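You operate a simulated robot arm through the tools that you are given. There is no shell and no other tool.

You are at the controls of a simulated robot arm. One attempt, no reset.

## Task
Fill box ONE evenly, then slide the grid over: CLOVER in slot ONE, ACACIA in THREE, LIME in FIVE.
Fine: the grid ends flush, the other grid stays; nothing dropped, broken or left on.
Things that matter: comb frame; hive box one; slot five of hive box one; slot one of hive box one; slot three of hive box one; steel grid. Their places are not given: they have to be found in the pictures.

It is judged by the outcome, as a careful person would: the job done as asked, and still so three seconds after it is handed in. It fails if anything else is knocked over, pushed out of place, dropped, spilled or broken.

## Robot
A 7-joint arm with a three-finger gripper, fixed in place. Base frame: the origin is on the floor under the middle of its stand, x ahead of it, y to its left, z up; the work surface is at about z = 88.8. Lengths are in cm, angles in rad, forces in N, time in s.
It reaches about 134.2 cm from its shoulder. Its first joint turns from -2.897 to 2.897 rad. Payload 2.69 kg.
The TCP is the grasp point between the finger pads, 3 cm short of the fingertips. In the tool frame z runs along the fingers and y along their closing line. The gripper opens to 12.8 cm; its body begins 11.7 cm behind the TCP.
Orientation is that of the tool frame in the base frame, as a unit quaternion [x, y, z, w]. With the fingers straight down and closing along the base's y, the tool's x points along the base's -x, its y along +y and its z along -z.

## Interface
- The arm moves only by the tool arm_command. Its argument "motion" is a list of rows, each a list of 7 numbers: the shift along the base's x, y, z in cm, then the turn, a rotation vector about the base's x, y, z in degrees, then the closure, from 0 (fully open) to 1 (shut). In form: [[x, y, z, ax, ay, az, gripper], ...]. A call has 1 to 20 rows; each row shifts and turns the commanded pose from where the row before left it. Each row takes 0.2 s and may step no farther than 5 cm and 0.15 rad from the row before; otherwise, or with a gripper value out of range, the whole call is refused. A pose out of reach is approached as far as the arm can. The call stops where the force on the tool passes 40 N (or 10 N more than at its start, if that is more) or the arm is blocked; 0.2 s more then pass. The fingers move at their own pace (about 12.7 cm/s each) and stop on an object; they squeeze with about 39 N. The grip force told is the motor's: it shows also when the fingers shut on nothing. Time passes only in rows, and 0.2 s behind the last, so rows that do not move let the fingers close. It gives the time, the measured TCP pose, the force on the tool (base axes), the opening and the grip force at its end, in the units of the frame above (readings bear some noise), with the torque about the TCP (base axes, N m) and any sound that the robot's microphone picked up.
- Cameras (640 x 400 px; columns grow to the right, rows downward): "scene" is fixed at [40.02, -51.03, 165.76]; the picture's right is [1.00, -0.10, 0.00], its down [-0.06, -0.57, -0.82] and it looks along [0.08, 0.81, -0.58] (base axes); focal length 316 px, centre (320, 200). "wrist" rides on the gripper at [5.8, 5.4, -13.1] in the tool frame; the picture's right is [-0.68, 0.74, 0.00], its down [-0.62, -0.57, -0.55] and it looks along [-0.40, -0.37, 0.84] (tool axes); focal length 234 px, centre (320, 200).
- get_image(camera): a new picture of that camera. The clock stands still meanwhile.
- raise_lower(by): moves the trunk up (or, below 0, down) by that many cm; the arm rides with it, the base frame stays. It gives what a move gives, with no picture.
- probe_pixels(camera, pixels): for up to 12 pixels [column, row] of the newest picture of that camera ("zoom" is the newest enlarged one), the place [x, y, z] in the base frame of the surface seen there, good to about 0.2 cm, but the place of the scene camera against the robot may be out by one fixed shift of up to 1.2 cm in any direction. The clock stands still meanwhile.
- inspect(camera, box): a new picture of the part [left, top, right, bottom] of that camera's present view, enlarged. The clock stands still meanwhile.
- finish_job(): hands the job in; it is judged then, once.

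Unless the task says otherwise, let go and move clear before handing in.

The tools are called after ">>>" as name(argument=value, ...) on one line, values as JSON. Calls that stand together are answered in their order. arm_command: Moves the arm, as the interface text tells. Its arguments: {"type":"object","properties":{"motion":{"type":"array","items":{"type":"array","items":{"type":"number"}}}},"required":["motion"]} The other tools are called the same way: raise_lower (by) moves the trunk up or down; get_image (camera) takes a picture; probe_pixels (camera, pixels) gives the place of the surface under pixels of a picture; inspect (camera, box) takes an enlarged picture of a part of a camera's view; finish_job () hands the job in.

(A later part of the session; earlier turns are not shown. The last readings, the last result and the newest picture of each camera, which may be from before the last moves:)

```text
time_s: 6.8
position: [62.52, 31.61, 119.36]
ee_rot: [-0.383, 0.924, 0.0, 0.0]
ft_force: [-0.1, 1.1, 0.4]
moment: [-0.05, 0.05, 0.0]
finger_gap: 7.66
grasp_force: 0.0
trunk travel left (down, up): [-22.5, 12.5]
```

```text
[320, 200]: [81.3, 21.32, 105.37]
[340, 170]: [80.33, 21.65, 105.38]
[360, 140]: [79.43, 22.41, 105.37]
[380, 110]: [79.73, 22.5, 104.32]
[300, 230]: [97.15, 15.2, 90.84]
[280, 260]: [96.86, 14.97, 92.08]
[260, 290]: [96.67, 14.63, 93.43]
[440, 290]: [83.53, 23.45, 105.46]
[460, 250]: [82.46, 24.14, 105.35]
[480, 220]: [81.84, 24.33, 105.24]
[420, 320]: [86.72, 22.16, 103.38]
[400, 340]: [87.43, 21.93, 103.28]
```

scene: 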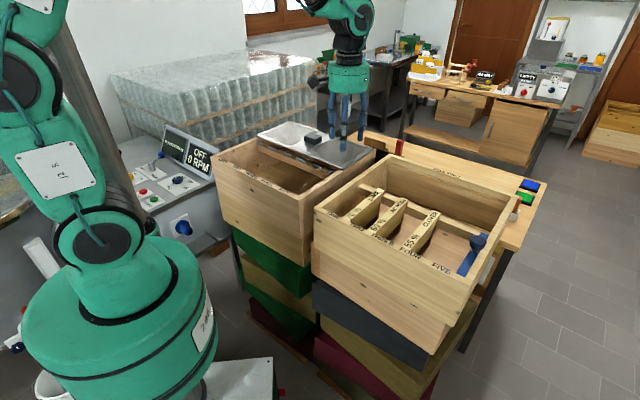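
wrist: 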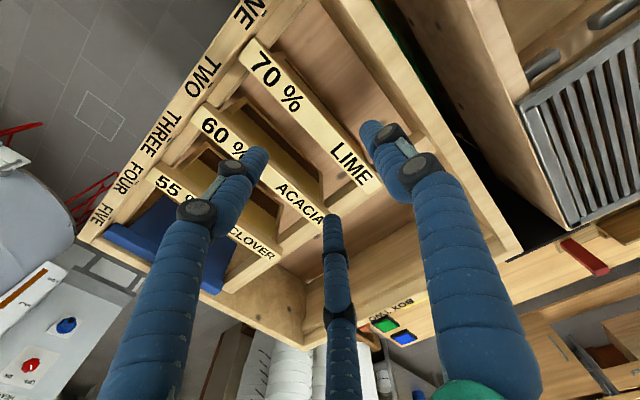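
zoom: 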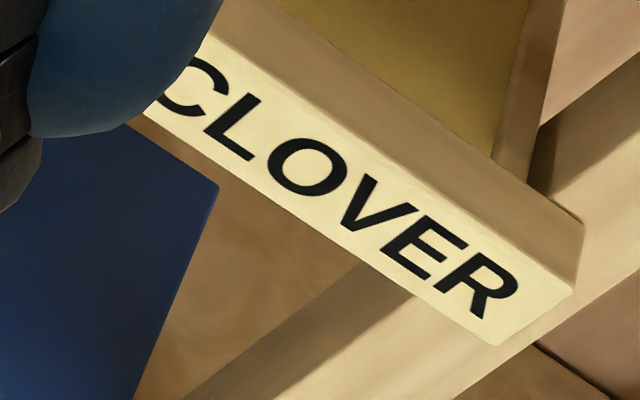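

LIME's bar centre is A≈21.8, B≈66.5, i.e. (62.5, 31.6), which is directly under the TCP now. I'll narrow the opening to about 6 cm and descend to just above it, then check before gripping.

>>> arm_command(motion=[[0, 0, -2, 0, 0, 0, 0.53], [0, 0, -2, 0, 0, 0, 0.53], [0, 0, -2, 0, 0, 0, 0.53], [0, 0, -2, 0, 0, 0, 0.53], [0, 0, 0, 0, 0, 0, 0.53]])

>>> get_image(camera="wrist")

>>> inspect(camera="scene", box=[300, 120, 460, 260])

```text
time_s: 8.0
position: [62.52, 31.71, 111.47]
ee_rot: [-0.383, 0.924, 0.0, 0.001]
ft_force: [0.9, 0.3, -0.6]
moment: [0.01, 0.05, 0.04]
finger_gap: 6.02
grasp_force: 0.1
trunk travel left (down, up): [-22.5, 12.5]
```

```text
taken
```

wrist: 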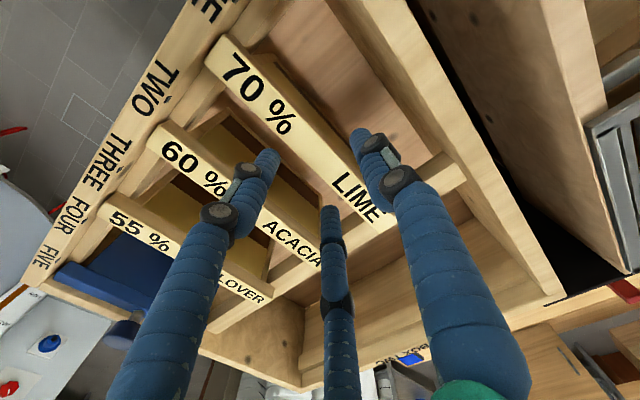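

```text
2.86 times, centred on (380, 190) of scene
```

zoom: 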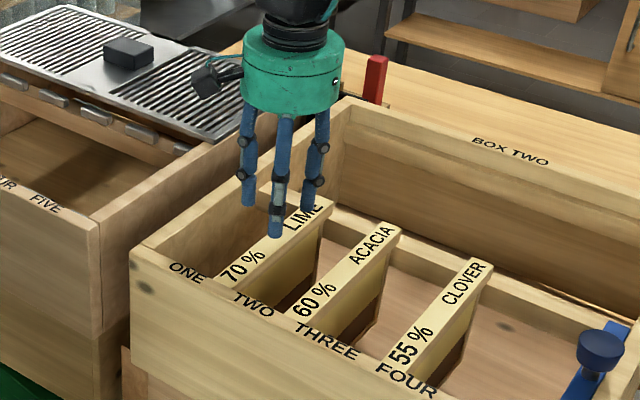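

The fingers straddle the LIME bar (thumb to its left, two fingers to its right in the scene view), at z=111.5 with a 6 cm gap. I'll descend slowly to z≈104.7.

>>> arm_command(motion=[[0, 0, -1.5, 0, 0, 0, 0.53], [0, 0, -1.5, 0, 0, 0, 0.53], [0, 0, -1.5, 0, 0, 0, 0.53], [0, 0, -1.2, 0, 0, 0, 0.53], [0, 0, -1.0, 0, 0, 0, 0.53]])

>>> get_image(camera="wrist")

>>> inspect(camera="scene", box=[320, 140, 440, 260])

```text
time_s: 8.8
position: [62.71, 31.89, 108.3]
ee_rot: [-0.382, 0.924, 0.001, 0.007]
ft_force: [-3.1, -1.4, 17.2]
moment: [-0.71, 0.49, -0.31]
finger_gap: 6.47
grasp_force: 3.0
trunk travel left (down, up): [-22.5, 12.5]
stopped in row 3: the force on the tool passed its limit at 51 N (the readings are from after the stop); the commanded pose is now the measured one
```

```text
taken
```

wrist: 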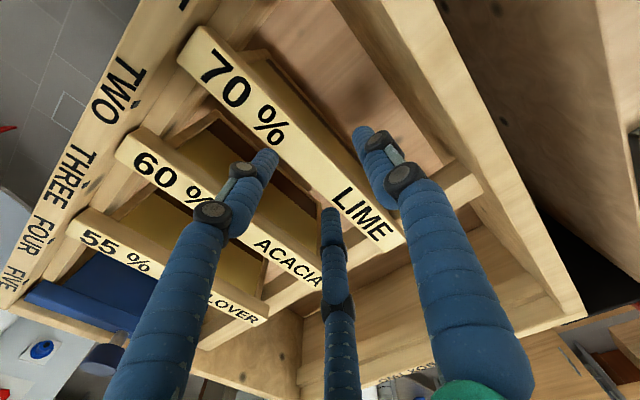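

```text
3.33 times, centred on (380, 200) of scene
```

zoom: 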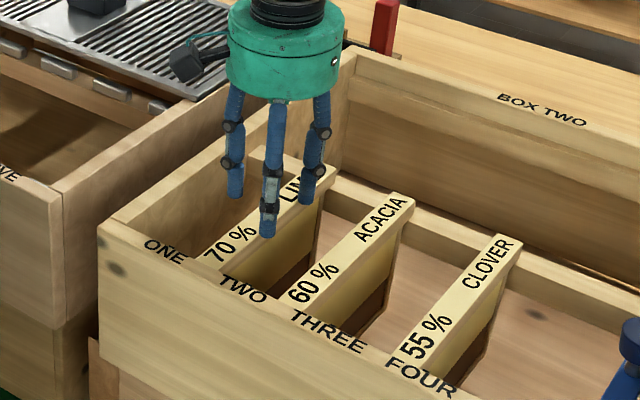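

The fingertips landed on LIME's right edge. The image shows this is a centric three-jaw gripper: thumb tip at (362,132), but the other two tips, (268,155) and (330,212), sit closer in. The bar must therefore sit about 0.7 cm toward the thumb from the TCP. I'll raise, re-level and check LIME.

>>> arm_command(motion=[[0, 0, 1.5, 0, 0, 0, 0.45], [0, 0, 2, 0, 0, 0, 0.4], [0, 0, 2, 0, 0, 0, 0.4], [0, 0, 0, 0, 0, 0, 0.4]])

>>> get_image(camera="wrist")

>>> inspect(camera="scene", box=[320, 140, 480, 260])

```text
time_s: 9.8
position: [62.6, 31.86, 113.42]
ee_rot: [-0.382, 0.924, 0.001, 0.003]
ft_force: [-0.2, -0.5, 0.3]
moment: [0.0, -0.03, -0.01]
finger_gap: 7.67
grasp_force: 0.0
trunk travel left (down, up): [-22.5, 12.5]
```

```text
taken
```

wrist: 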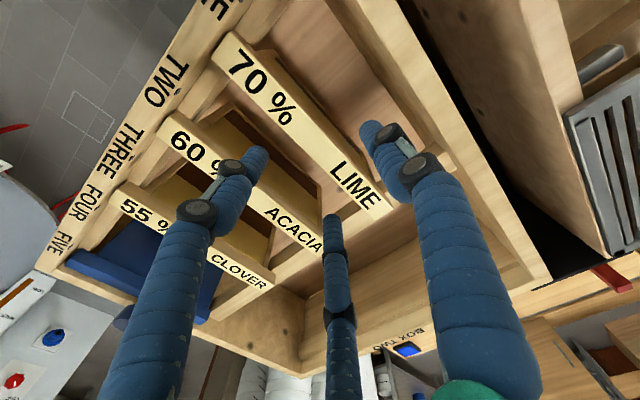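

```text
3.33 times, centred on (400, 200) of scene
```

zoom: 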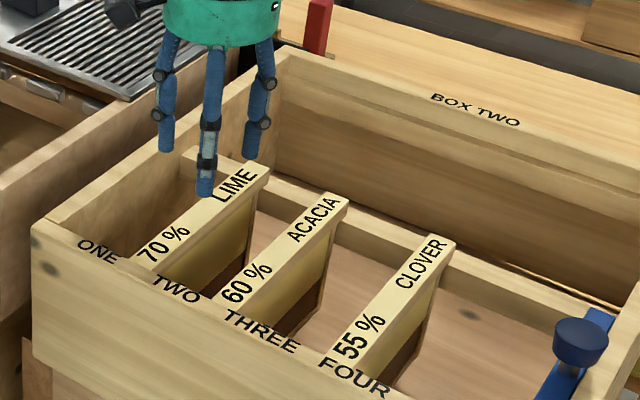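

LIME is still seated level. I'll re-measure its edges near (310,140) and its ends before descending with the offset.

>>> inspect(camera="wrist", box=[280, 115, 344, 155])

>>> probe_pixels(camera="zoom", pixels=[[320, 200], [360, 150], [380, 120], [390, 105], [400, 95], [410, 85], [280, 250], [260, 275], [250, 290], [240, 300], [230, 310], [220, 325]])

>>> inspect(camera="wrist", box=[200, 20, 264, 60])

>>> probe_pixels(camera="zoom", pixels=[[320, 110], [300, 130], [280, 150], [260, 180], [240, 210], [220, 240], [200, 260], [180, 290], [340, 140], [250, 270], [380, 80], [150, 240]])

```text
10.00 times, centred on (312, 135) of wrist
```

zoom: 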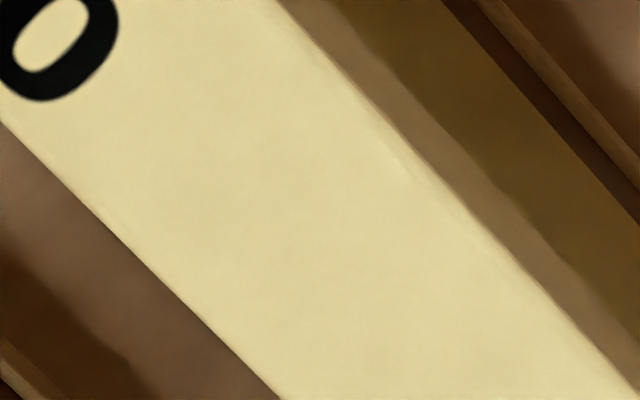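

```text
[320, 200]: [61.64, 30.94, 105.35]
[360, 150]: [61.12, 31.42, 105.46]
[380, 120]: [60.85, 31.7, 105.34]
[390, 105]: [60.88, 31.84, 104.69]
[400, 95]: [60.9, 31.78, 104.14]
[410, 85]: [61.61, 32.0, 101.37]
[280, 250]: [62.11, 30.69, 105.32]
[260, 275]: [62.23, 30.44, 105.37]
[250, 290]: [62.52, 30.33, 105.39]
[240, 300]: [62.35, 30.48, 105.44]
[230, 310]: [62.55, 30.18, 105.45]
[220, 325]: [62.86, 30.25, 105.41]
```

```text
10.00 times, centred on (232, 40) of wrist
```

zoom: 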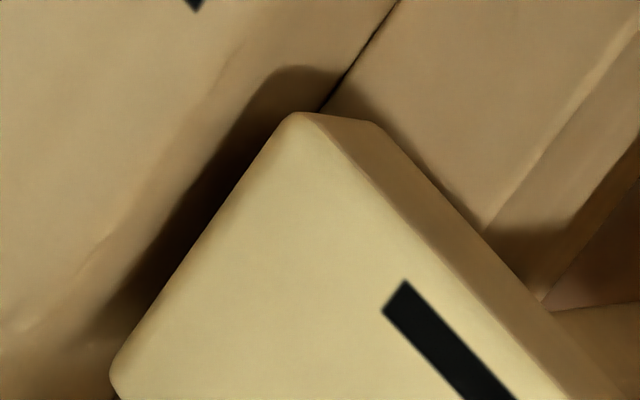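

```text
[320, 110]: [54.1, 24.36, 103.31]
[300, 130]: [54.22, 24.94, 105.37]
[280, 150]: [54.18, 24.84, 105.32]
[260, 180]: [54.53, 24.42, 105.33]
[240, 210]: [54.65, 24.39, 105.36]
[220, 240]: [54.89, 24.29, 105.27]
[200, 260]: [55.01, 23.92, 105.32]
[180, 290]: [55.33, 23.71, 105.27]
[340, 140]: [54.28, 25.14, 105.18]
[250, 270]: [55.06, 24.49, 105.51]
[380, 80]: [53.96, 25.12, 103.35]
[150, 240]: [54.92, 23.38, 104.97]
```

LIME hasn't moved (edges A 20.6–23.1, centre 21.84). I'll shift the TCP 0.7 cm away from the thumb to A≈22.56, level, and descend with an opening of 7.7 cm in small steps.

>>> arm_command(motion=[[0.45, -0.72, 0, -0.24, 0.27, 0.08, 0.4], [0, 0, -1.5, 0, 0, 0, 0.4], [0, 0, -1.5, 0, 0, 0, 0.4], [0, 0, -1.5, 0, 0, 0, 0.4], [0, 0, -1.0, 0, 0, 0, 0.4]])

>>> get_image(camera="wrist")

```text
time_s: 11.0
position: [63.21, 31.02, 108.0]
ee_rot: [-0.383, 0.924, -0.001, 0.001]
ft_force: [0.5, 0.0, 0.5]
moment: [0.01, -0.01, -0.01]
finger_gap: 7.69
grasp_force: 0.0
trunk travel left (down, up): [-22.5, 12.5]
```

```text
taken
```

wrist: 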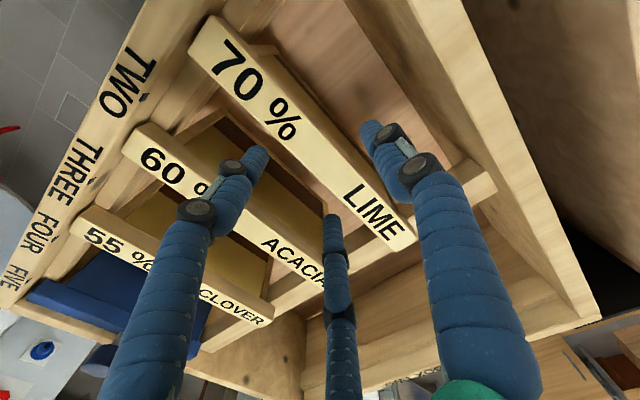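

Clear gaps now show between the tips (258,155), (333,220), (372,125) and the bar. I'll descend the last 3.3 cm.

>>> arm_command(motion=[[0, 0, -1.0, 0, 0, 0, 0.4], [0, 0, -1.0, 0, 0, 0, 0.4], [0, 0, -1.0, 0, 0, 0, 0.4], [0, 0, -0.3, 0, 0, 0, 0.4]])

>>> get_image(camera="wrist")

>>> inspect(camera="scene", box=[320, 140, 440, 230])

```text
time_s: 12.0
position: [63.07, 31.19, 104.64]
ee_rot: [-0.383, 0.924, -0.001, 0.002]
ft_force: [-0.9, 0.6, -1.1]
moment: [-0.01, 0.01, -0.03]
finger_gap: 7.68
grasp_force: 0.0
trunk travel left (down, up): [-22.5, 12.5]
```

```text
taken
```

wrist: 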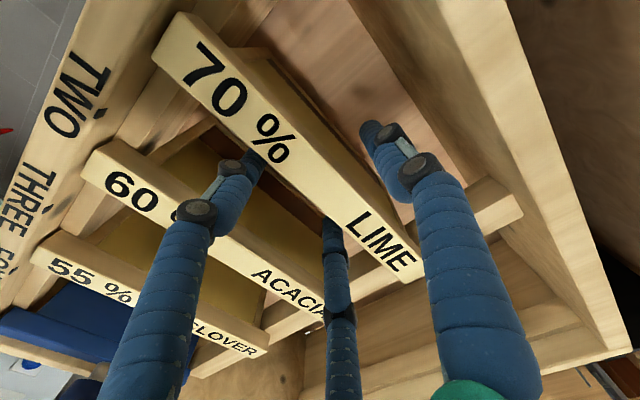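

```text
4.44 times, centred on (380, 185) of scene
```

zoom: 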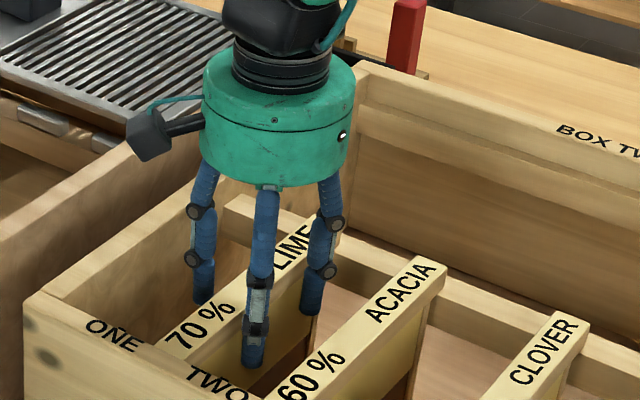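

The fingers are astride LIME with no force. Now I'll close on the bar in place.

>>> arm_command(motion=[[0, 0, 0, 0, 0, 0, 0.6], [0, 0, 0, 0, 0, 0, 0.75], [0, 0, 0, 0, 0, 0, 1], [0, 0, 0, 0, 0, 0, 1], [0, 0, 0, 0, 0, 0, 1]])

>>> get_image(camera="wrist")

```text
time_s: 13.2
position: [63.11, 31.03, 104.62]
ee_rot: [-0.384, 0.923, 0.0, 0.001]
ft_force: [1.2, 2.0, 0.4]
moment: [0.1, -0.04, -0.05]
finger_gap: 3.8
grasp_force: 38.7
trunk travel left (down, up): [-22.5, 12.5]
```

```text
taken
```

wrist: 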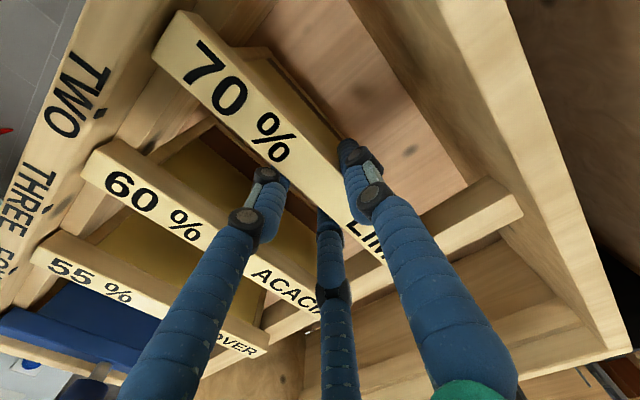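

It gripped with gap 3.8 and force 38.7 N, as predicted. I'll lift gently and read the weight.

>>> arm_command(motion=[[0, 0, 0.5, 0, 0, 0, 1], [0, 0, 1, 0, 0, 0, 1], [0, 0, 1.5, 0, 0, 0, 1], [0, 0, 0, 0, 0, 0, 1]])

>>> get_image(camera="wrist")

>>> inspect(camera="scene", box=[320, 120, 480, 240])

```text
time_s: 14.2
position: [63.1, 31.03, 107.7]
ee_rot: [-0.383, 0.924, -0.001, 0.002]
ft_force: [-0.8, 0.2, -6.1]
moment: [-0.02, -0.03, -0.01]
finger_gap: 3.78
grasp_force: 38.4
trunk travel left (down, up): [-22.5, 12.5]
```

```text
taken
```

wrist: 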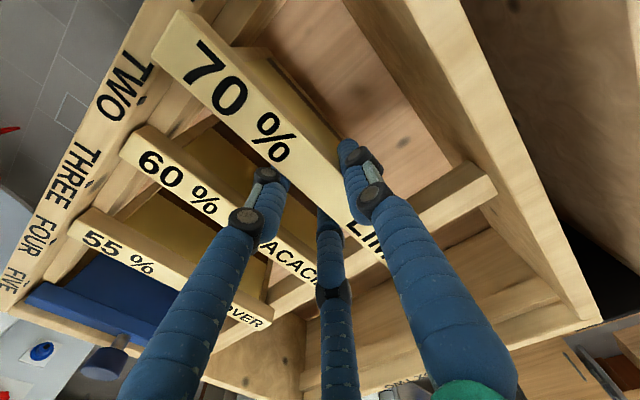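

```text
3.33 times, centred on (400, 180) of scene
```

zoom: 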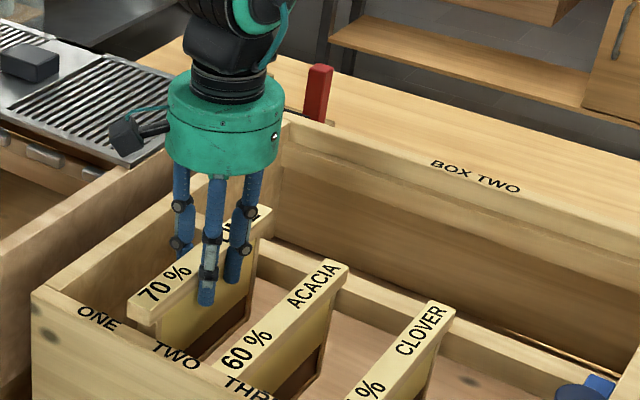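

LIME lifted cleanly, weighs about 6 N, and hangs balanced. I'll lift it straight up clear of the rim.

>>> arm_command(motion=[[0, 0, 1.5, 0, 0, 0, 1], [0, 0, 2, 0, 0, 0, 1], [0, 0, 2, 0, 0, 0, 1], [0, 0, 2, 0, 0, 0, 1], [0, 0, 2, 0, 0, 0, 1], [0, 0, 2, 0, 0, 0, 1], [0, 0, 2, 0, 0, 0, 1], [0, 0, 2, 0, 0, 0, 1], [0, 0, 1, 0, 0, 0, 1]])

>>> get_image(camera="scene")

>>> inspect(camera="scene", box=[300, 80, 460, 220])

```text
time_s: 16.2
position: [63.08, 31.07, 124.15]
ee_rot: [-0.384, 0.923, 0.0, 0.001]
ft_force: [0.3, -0.7, -5.6]
moment: [-0.06, -0.01, 0.03]
finger_gap: 3.78
grasp_force: 39.3
trunk travel left (down, up): [-22.5, 12.5]
```

```text
taken
```

scene: 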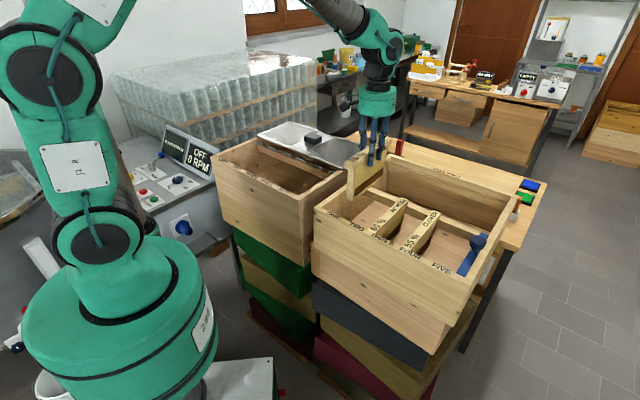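

```text
2.86 times, centred on (380, 150) of scene
```

zoom: 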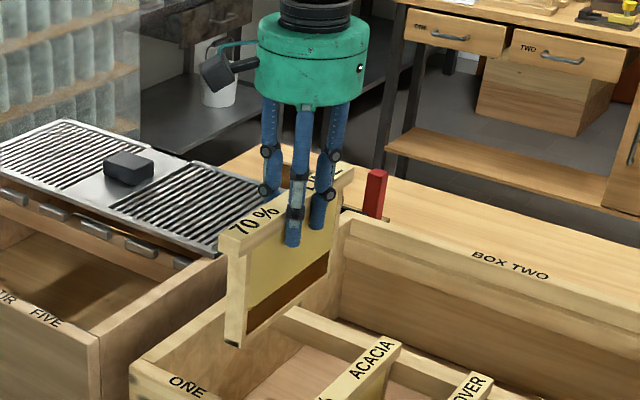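

LIME is fully out. I'll probe the frame's bottom corner near zoom (232,338) for clearance, plus the neighbouring rims.

>>> probe_pixels(camera="zoom", pixels=[[232, 338], [228, 320], [240, 335], [225, 250], [245, 240], [240, 260], [350, 180], [100, 340], [120, 350], [140, 372], [335, 270], [200, 300]])

>>> get_image(camera="wrist")

```text
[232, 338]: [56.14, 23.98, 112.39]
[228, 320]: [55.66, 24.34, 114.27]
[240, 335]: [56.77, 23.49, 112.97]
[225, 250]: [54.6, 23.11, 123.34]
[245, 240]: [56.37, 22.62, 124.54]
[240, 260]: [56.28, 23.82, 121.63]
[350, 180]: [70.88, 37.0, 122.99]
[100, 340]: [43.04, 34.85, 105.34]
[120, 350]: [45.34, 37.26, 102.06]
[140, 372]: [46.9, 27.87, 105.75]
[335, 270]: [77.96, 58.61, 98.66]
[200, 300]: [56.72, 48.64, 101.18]
```

```text
taken
```

wrist: 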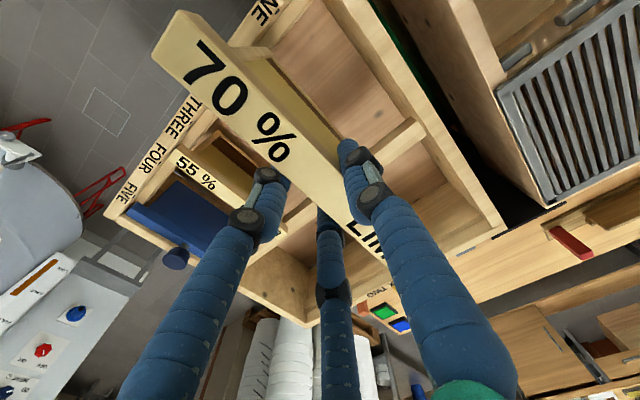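

The frame bottom is at z≈112, well above the rims (106). I'll measure the bar's offset from the TCP in the grip, using the visible "70 %" part.

>>> inspect(camera="wrist", box=[180, 50, 308, 130])

>>> probe_pixels(camera="zoom", pixels=[[320, 120], [340, 110], [360, 100], [370, 95], [380, 90], [390, 85], [220, 230], [200, 240], [190, 250], [180, 260], [170, 270], [160, 280]])

>>> probe_pixels(camera="zoom", pixels=[[420, 190], [440, 180], [460, 170], [470, 160], [480, 150], [500, 140], [320, 340], [300, 345], [290, 350], [280, 360], [270, 365], [260, 370]])

```text
5.00 times, centred on (244, 90) of wrist
```

zoom: 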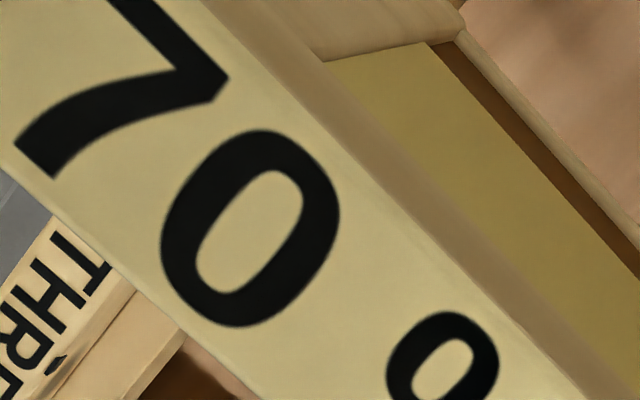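

```text
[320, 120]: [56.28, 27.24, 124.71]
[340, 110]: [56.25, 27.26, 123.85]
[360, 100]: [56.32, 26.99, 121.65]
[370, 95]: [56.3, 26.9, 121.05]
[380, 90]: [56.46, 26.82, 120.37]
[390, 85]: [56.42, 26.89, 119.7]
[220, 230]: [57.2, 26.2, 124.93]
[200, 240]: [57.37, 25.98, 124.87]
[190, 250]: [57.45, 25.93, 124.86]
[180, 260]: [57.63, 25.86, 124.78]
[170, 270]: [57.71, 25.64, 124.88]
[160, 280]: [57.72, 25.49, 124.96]
```

```text
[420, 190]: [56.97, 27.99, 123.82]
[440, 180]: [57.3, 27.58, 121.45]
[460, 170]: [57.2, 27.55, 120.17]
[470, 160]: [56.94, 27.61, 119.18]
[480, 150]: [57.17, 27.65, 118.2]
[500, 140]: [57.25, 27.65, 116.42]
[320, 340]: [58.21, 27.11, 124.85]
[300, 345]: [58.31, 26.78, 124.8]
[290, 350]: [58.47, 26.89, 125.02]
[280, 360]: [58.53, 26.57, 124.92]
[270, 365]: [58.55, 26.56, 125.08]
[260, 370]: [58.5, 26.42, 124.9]
```

In the grip the bar centre is at A = TCP − 0.9 and level (z≈124.9 top). Now I'll carry LIME along −a toward box ONE's slot FIVE, staying high.

>>> arm_command(motion=[[-1, 1, 0, 0, 0, 0, 1], [-2, 2, 0, 0, 0, 0, 1], [-2, 2, 0, 0, 0, 0, 1], [-2, 2, 0, 0, 0, 0, 1], [-2, 2, 0, 0, 0, 0, 1], [-2, 2, 0, 0, 0, 0, 1], [-2, 2, 0, 0, 0, 0, 1], [-2, 2, 0, 0, 0, 0, 1], [-2, 2, 0, 0, 0, 0, 1], [-1, 1, 0, 0, 0, 0, 1]])

>>> get_image(camera="wrist")

>>> get_image(camera="scene")

```text
time_s: 18.4
position: [45.08, 48.98, 123.97]
ee_rot: [-0.384, 0.924, 0.0, 0.001]
ft_force: [-0.7, -0.3, -5.5]
moment: [0.0, -0.03, -0.01]
finger_gap: 3.8
grasp_force: 38.8
trunk travel left (down, up): [-22.5, 12.5]
```

```text
taken
```

wrist: 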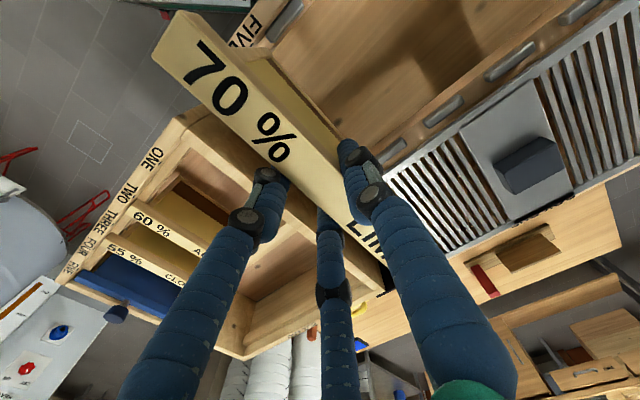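

```text
taken
```

scene: 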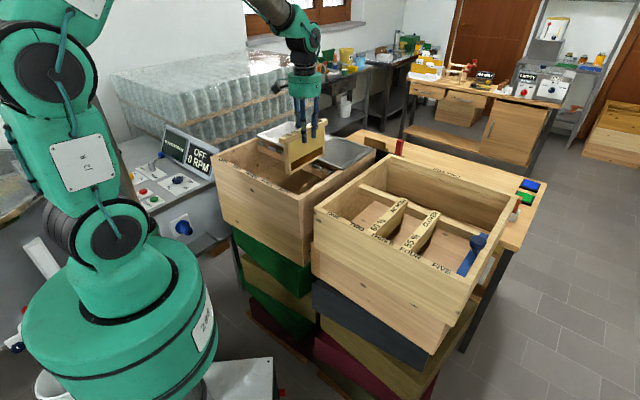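

The held frame blocks the view of slot FIVE. I'll back off 8 cm along +a, so the camera can see the slot's spacers and I can measure the gap edges.

>>> arm_command(motion=[[2, -2, 0, 0, 0, 0, 1], [2, -2, 0, 0, 0, 0, 1], [1.6, -1.6, 0, 0, 0, 0, 1], [0, 0, 0, 0, 0, 0, 1]])

>>> get_image(camera="wrist")

>>> inspect(camera="wrist", box=[180, 0, 340, 100])

>>> inspect(camera="wrist", box=[340, 60, 500, 160])

```text
time_s: 19.4
position: [50.88, 43.37, 124.04]
ee_rot: [-0.383, 0.924, -0.001, 0.002]
ft_force: [-0.1, 0.0, -5.6]
moment: [-0.01, 0.0, 0.01]
finger_gap: 3.81
grasp_force: 39.2
trunk travel left (down, up): [-22.5, 12.5]
```

```text
taken
```

wrist: 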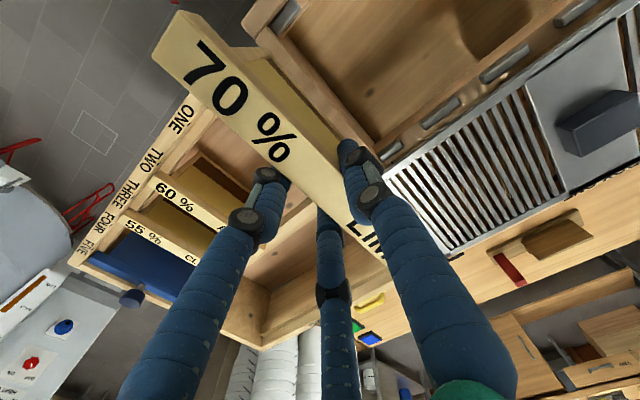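

```text
4.00 times, centred on (260, 50) of wrist
```

zoom: 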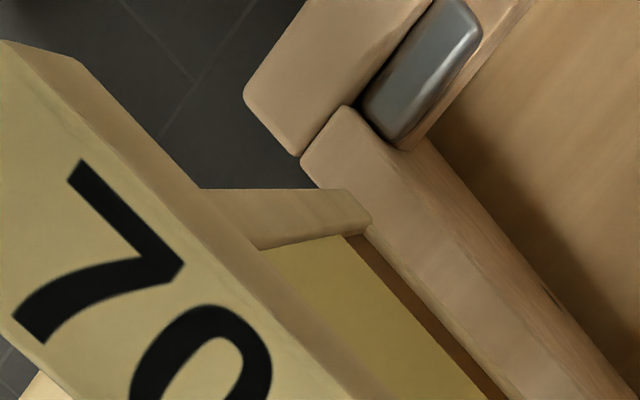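

```text
4.00 times, centred on (420, 110) of wrist
```

zoom: 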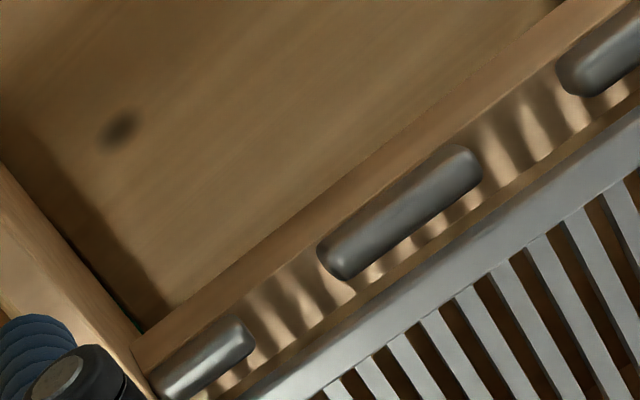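

The rear rail's spacers are crisp here: H6 ends near zoom (252,338), H5 spans (320,265)–(480,165), H4 starts near (558,80). Probing those edges, then the front rail.

>>> probe_pixels(camera="zoom", pixels=[[240, 340], [248, 342], [254, 338], [260, 330], [322, 262], [328, 258], [335, 262], [345, 275], [472, 165], [478, 172], [560, 80], [566, 85]])

>>> probe_pixels(camera="zoom", pixels=[[285, 300], [300, 310], [520, 120], [400, 215], [200, 360], [150, 340], [180, 300], [225, 390], [330, 330], [150, 360], [135, 350], [600, 60]])

>>> inspect(camera="wrist", box=[180, 0, 340, 100])

>>> probe_pixels(camera="zoom", pixels=[[470, 20], [475, 35], [375, 110], [385, 125], [365, 100], [400, 140], [420, 70], [430, 10], [300, 100], [330, 150], [500, 20], [390, 60]])

```text
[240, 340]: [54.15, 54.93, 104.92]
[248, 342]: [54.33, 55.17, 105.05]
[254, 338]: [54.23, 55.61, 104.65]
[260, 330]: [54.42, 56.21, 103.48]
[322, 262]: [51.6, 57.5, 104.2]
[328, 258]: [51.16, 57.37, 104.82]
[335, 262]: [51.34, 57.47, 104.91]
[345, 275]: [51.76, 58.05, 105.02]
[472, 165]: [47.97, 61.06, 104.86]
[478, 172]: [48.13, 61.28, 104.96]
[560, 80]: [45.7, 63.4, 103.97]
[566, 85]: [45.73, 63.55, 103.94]
```

```text
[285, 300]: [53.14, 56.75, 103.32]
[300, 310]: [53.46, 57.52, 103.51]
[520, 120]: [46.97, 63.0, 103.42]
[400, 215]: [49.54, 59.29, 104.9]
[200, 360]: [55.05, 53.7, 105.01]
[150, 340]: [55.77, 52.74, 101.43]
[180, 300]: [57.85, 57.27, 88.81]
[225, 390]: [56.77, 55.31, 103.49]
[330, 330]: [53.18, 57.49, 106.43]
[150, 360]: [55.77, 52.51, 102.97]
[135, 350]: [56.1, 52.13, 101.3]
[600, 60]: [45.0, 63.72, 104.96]
```

```text
4.00 times, centred on (260, 50) of wrist
```

zoom: 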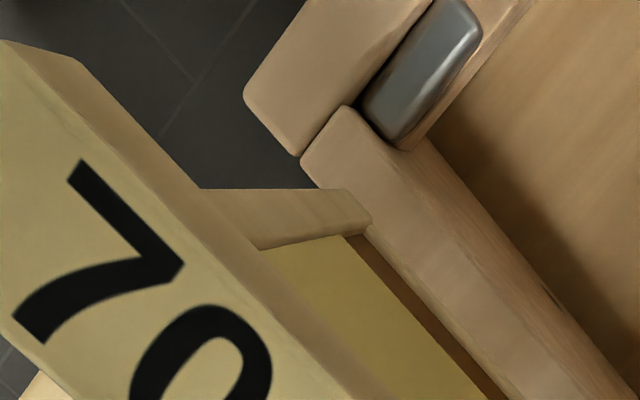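

```text
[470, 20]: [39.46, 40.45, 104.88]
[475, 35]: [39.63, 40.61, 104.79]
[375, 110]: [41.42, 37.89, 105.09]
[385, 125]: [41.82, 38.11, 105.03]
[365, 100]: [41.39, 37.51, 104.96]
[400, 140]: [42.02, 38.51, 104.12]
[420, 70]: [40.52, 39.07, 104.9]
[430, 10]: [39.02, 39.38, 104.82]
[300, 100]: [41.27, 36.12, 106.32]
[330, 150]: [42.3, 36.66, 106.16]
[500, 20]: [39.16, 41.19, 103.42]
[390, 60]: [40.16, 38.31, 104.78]
```

From the rear edges, slot FIVE's gap is A −4.1…−1.1 (centre −2.6, width 3.0) and FOUR's centre is −10.9, so the pitch is 8.3. I'll shift slightly to bring the front spacers of slot FIVE into view too.

>>> arm_command(motion=[[-1.4, 0.4, 0, 0, 0, 0, 1], [-1.4, 0.4, 0, 0, 0, 0, 1], [-1.3, 0.4, 0, 0, 0, 0, 1], [0, 0, 0, 0, 0, 0, 1]])

>>> get_image(camera="wrist")

>>> inspect(camera="wrist", box=[220, 0, 380, 100])

```text
time_s: 20.4
position: [46.45, 44.5, 124.22]
ee_rot: [-0.384, 0.923, 0.0, 0.001]
ft_force: [0.5, -0.6, -5.7]
moment: [-0.04, -0.04, -0.02]
finger_gap: 3.78
grasp_force: 39.3
trunk travel left (down, up): [-22.5, 12.5]
```

```text
taken
```

wrist: 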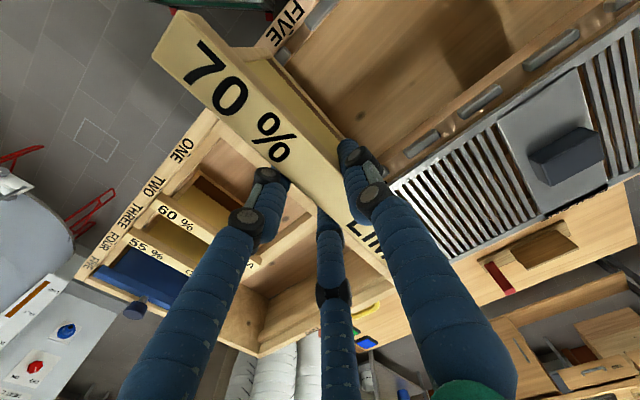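

```text
4.00 times, centred on (300, 50) of wrist
```

zoom: 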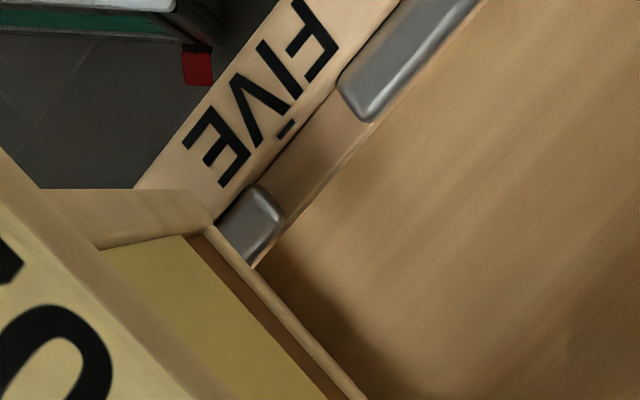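

Slot FIVE's front gap is visible between H6 (255,215) and H5 (365,90), with a tick mark at (285,130). Probing its edges.

>>> probe_pixels(camera="zoom", pixels=[[260, 186], [272, 195], [280, 205], [276, 225], [284, 212], [340, 80], [345, 95], [355, 110], [368, 118], [375, 122], [286, 130], [320, 130]])

>>> probe_pixels(camera="zoom", pixels=[[300, 160], [310, 180], [330, 150], [290, 165], [255, 215], [390, 60], [140, 180], [200, 110], [210, 218], [245, 170], [305, 110], [330, 175]])

>>> inspect(camera="wrist", box=[370, 70, 530, 170])

```text
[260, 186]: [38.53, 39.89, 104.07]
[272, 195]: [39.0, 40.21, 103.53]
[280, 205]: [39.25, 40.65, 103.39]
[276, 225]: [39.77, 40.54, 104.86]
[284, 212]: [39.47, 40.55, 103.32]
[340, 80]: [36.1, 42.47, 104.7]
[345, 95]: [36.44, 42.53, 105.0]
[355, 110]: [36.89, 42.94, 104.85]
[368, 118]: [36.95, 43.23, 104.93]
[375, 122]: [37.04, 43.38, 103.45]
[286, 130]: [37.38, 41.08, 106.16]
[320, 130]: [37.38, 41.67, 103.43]
```

```text
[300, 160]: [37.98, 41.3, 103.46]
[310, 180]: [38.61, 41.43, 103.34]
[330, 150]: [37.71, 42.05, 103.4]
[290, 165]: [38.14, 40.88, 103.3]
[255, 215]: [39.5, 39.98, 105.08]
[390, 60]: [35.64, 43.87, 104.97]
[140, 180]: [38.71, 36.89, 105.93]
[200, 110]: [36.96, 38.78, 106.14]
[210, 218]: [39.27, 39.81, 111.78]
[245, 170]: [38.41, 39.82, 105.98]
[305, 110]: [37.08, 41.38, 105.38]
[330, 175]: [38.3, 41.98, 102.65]
```

```text
4.00 times, centred on (450, 120) of wrist
```

zoom: 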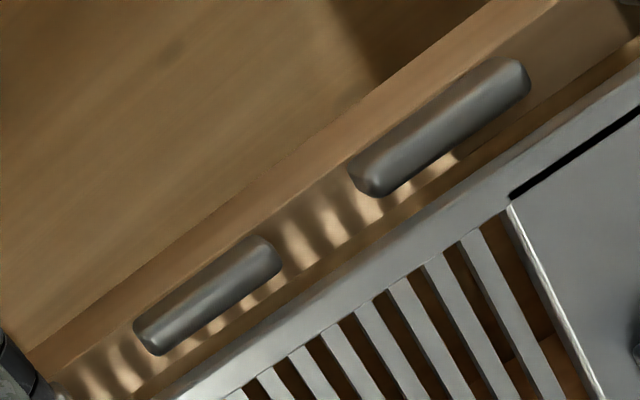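

Slot FIVE's front gap spans A −4.1…−0.8 with its tick at −2.6, and the rear gap centres at −2.6, so the target bar centre is A≈−2.55. I'll re-probe the held bar at its current place so the shift is camera-relative.

>>> inspect(camera="wrist", box=[180, 50, 308, 130])

>>> probe_pixels(camera="zoom", pixels=[[306, 120], [314, 128], [400, 205], [408, 213], [490, 290], [500, 298], [125, 270], [135, 280], [180, 318], [190, 328], [225, 365], [235, 375]])

>>> inspect(camera="wrist", box=[140, 0, 268, 80])

>>> probe_pixels(camera="zoom", pixels=[[180, 62], [165, 90], [145, 120], [120, 160], [100, 195], [80, 230], [70, 260], [200, 60], [185, 70], [220, 80], [60, 280], [150, 200]])

```text
5.00 times, centred on (244, 90) of wrist
```

zoom: 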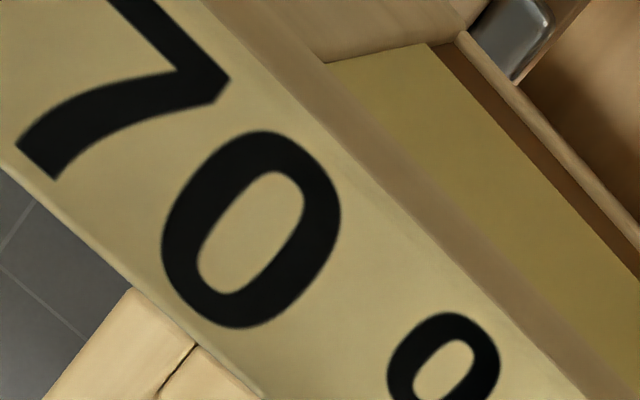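

```text
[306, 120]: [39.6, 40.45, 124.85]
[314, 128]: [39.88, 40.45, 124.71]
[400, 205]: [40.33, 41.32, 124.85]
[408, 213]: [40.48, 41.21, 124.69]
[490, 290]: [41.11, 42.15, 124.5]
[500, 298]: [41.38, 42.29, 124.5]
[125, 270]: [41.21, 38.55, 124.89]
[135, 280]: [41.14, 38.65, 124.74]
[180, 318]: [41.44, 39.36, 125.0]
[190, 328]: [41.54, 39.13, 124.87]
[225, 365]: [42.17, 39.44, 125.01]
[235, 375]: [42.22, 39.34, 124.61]
```

```text
5.00 times, centred on (204, 40) of wrist
```

zoom: 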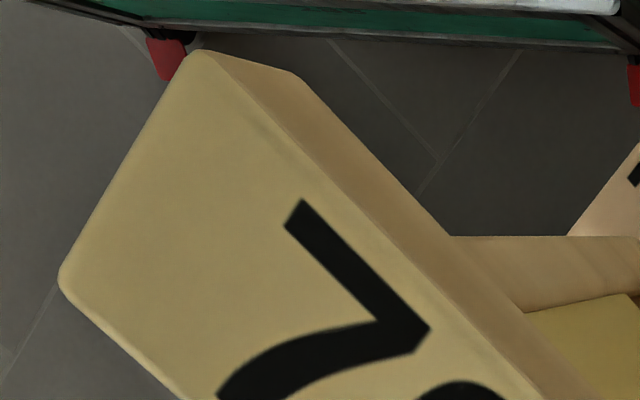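

```text
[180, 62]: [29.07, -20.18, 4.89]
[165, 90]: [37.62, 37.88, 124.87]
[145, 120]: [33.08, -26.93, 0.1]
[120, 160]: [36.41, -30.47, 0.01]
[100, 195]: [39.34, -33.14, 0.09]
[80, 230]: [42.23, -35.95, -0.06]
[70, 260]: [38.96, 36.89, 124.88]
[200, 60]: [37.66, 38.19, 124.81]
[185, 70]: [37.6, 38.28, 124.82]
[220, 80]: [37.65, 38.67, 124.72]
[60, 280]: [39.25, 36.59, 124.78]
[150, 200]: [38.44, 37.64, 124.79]
```

The held bar's centre is at A=0.60 with its front end at B≈53.45. The shift to slot FIVE is ΔA=−3.15, ΔB=+2.5, i.e. dx=−0.46, dy=+4.0. I'll move there, then descend until the bar is still above the spacers.

>>> arm_command(motion=[[-0.23, 2, 0, 0, 0, 0, 1], [-0.23, 2, 0, 0, 0, 0, 1], [0, 0, -2, 0, 0, 0, 1], [0, 0, -2, 0, 0, 0, 1], [0, 0, -2, 0, 0, 0, 1], [0, 0, -2, 0, 0, 0, 1], [0, 0, -2, 0, 0, 0, 1], [0, 0, -2, 0, 0, 0, 1], [0, 0, -1.5, 0, 0, 0, 1], [0, 0, -1, 0, 0, 0, 1], [0, 0, -1, 0, 0, 0, 1], [0, 0, 0, 0, 0, 0, 1]])

>>> get_image(camera="wrist")

>>> inspect(camera="scene", box=[240, 100, 380, 220])

```text
time_s: 23.0
position: [46.22, 48.69, 108.86]
ee_rot: [-0.384, 0.923, -0.001, 0.001]
ft_force: [-1.0, -1.3, -4.7]
moment: [-0.06, 0.01, -0.02]
finger_gap: 3.81
grasp_force: 38.9
trunk travel left (down, up): [-22.5, 12.5]
```

```text
taken
```

wrist: 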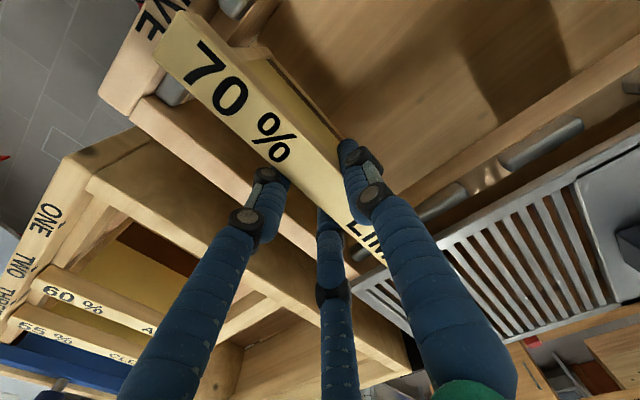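

```text
3.33 times, centred on (310, 160) of scene
```

zoom: 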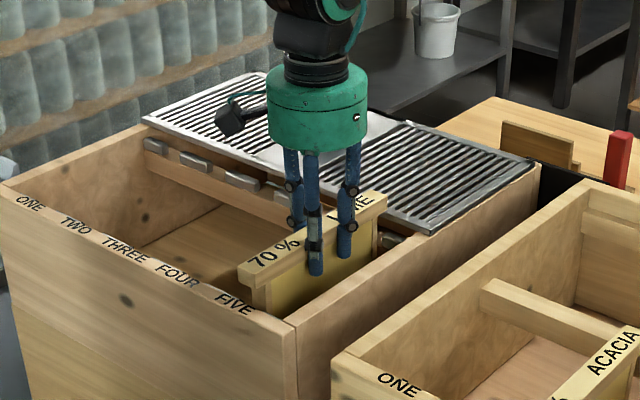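

LIME is poised above slot FIVE with the H6 spacer visible at (170,92) and H5 at (235,5). I'll zoom to verify alignment at the front end.

>>> inspect(camera="wrist", box=[120, 0, 280, 100])

>>> probe_pixels(camera="zoom", pixels=[[195, 340], [190, 330], [175, 390], [420, 10], [460, 40], [475, 55], [240, 60], [260, 45], [140, 190], [160, 210], [330, 150], [290, 340]])

>>> inspect(camera="wrist", box=[330, 160, 490, 260])

```text
4.00 times, centred on (200, 50) of wrist
```

zoom: 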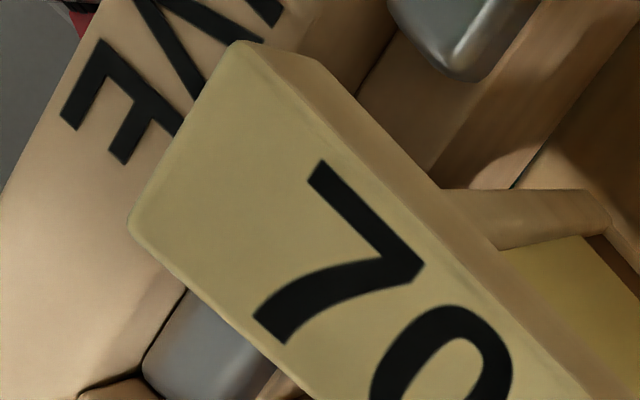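

```text
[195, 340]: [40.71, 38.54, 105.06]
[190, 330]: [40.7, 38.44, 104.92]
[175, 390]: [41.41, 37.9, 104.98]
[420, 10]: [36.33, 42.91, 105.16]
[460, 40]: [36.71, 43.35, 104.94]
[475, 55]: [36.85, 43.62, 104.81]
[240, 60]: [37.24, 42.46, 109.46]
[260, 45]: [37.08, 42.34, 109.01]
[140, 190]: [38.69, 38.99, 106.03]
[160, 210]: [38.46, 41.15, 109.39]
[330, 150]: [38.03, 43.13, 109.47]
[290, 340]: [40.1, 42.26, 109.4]
```

```text
4.00 times, centred on (410, 210) of wrist
```

zoom: 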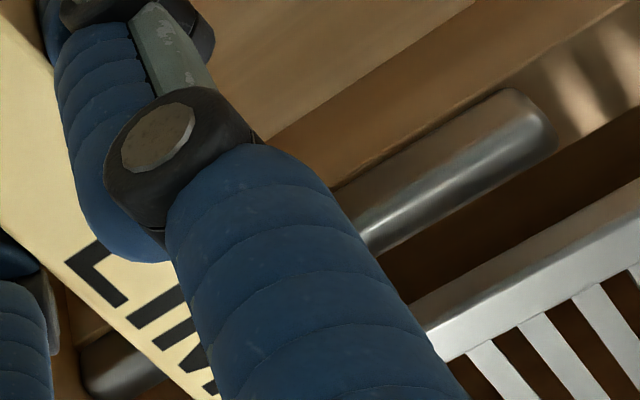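

The bar's front corners are at A −3.7 and −1.4 (centre −2.57), with its end at B≈56.1, clear of both spacers and the wall. Lowering the last ~4.1 cm in small steps.

>>> arm_command(motion=[[0, 0, -0.8, 0, 0, 0, 1], [0, 0, -0.8, 0, 0, 0, 1], [0, 0, -0.8, 0, 0, 0, 1], [0, 0, -0.7, 0, 0, 0, 1], [0, 0, -0.5, 0, 0, 0, 1], [0, 0, -0.4, 0, 0, 0, 1], [0, 0, 0, 0, 0, 0, 1]])

>>> get_image(camera="wrist")

>>> inspect(camera="scene", box=[260, 120, 380, 220])

```text
time_s: 24.6
position: [46.09, 48.63, 104.57]
ee_rot: [-0.385, 0.923, 0.0, 0.0]
ft_force: [-1.2, -1.8, -6.3]
moment: [-0.04, 0.0, 0.02]
finger_gap: 3.79
grasp_force: 39.4
trunk travel left (down, up): [-22.5, 12.5]
```

```text
taken
```

wrist: 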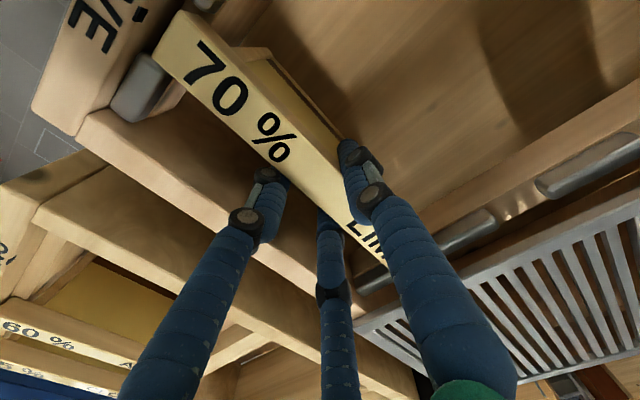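

```text
4.00 times, centred on (320, 170) of scene
```

zoom: 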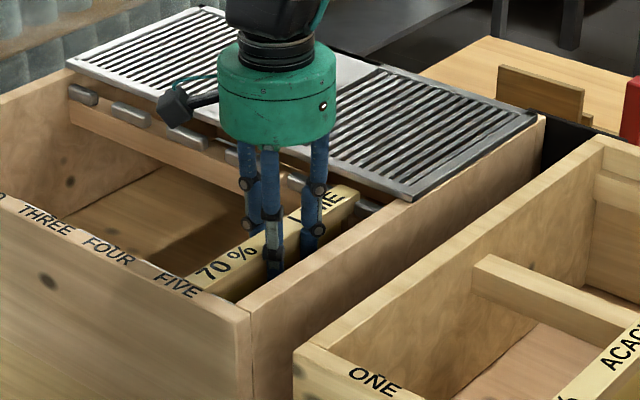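

At z=104.57 the tool still carries the full weight (−6.3 N), so it isn't resting quite yet. I'll inch down until the weight comes off.

>>> arm_command(motion=[[0, 0, -0.15, 0, 0, 0, 1], [0, 0, 0, 0, 0, 0, 1]])

>>> inspect(camera="wrist", box=[90, 0, 250, 100])

>>> probe_pixels(camera="zoom", pixels=[[400, 100], [450, 250], [350, 160], [130, 200], [150, 250], [220, 300], [430, 10], [160, 330], [300, 300], [345, 45], [255, 200], [340, 330]])

```text
time_s: 25.2
position: [46.08, 48.59, 104.81]
ee_rot: [-0.383, 0.924, 0.0, 0.003]
ft_force: [-4.1, -2.9, 10.7]
moment: [-0.57, 0.96, -0.02]
finger_gap: 3.84
grasp_force: 39.1
trunk travel left (down, up): [-22.5, 12.5]
```

```text
4.00 times, centred on (170, 50) of wrist
```

zoom: 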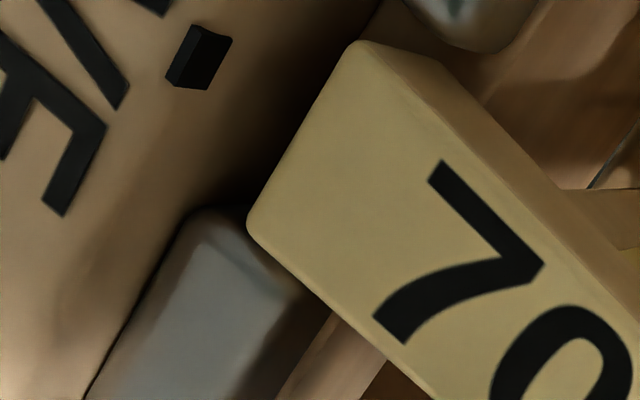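

```text
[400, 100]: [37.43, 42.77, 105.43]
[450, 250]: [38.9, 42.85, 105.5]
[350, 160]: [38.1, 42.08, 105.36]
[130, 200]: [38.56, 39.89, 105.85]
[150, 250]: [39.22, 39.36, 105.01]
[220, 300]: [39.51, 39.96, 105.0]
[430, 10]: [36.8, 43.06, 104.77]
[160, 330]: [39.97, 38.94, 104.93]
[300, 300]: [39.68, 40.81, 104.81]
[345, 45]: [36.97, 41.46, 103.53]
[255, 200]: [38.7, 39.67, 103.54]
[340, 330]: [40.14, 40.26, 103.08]
```

The weight is now off (Fz +10.7), the bar top reads z≈105.4 just as when seated in box TWO, and it sits between the spacers. I'll ease the pressure slightly and open the fingers moderately.

>>> arm_command(motion=[[0, 0, 0.1, 0, 0, 0, 1], [0, 0, 0, 0, 0, 0, 0.6], [0, 0, 0, 0, 0, 0, 0.5], [0, 0, 0, 0, 0, 0, 0.5]])

>>> get_image(camera="wrist")

>>> inspect(camera="scene", box=[260, 120, 380, 220])

```text
time_s: 26.2
position: [46.08, 48.71, 104.74]
ee_rot: [-0.384, 0.924, -0.001, 0.001]
ft_force: [-0.7, -0.3, -0.7]
moment: [0.02, -0.02, 0.01]
finger_gap: 6.39
grasp_force: 0.0
trunk travel left (down, up): [-22.5, 12.5]
```

```text
taken
```

wrist: 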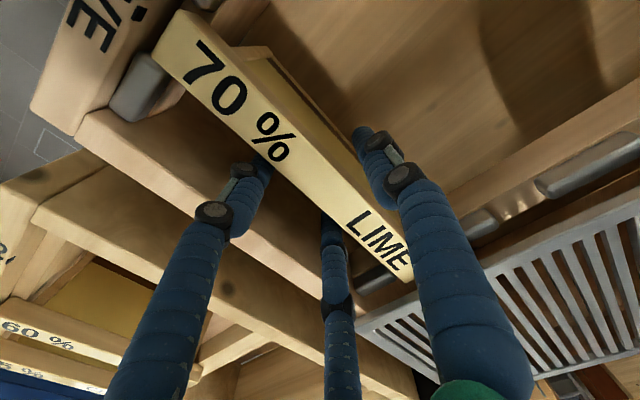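

```text
4.00 times, centred on (320, 170) of scene
```

zoom: 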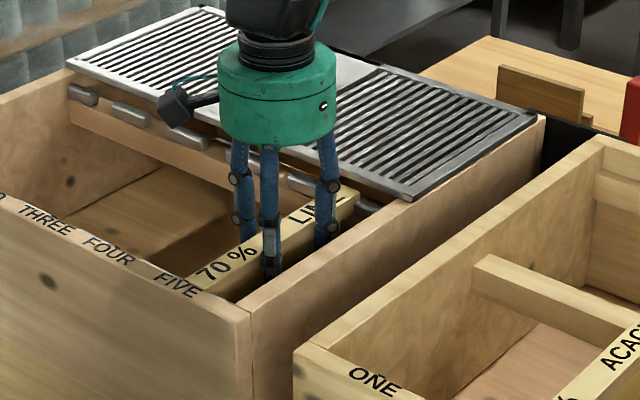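

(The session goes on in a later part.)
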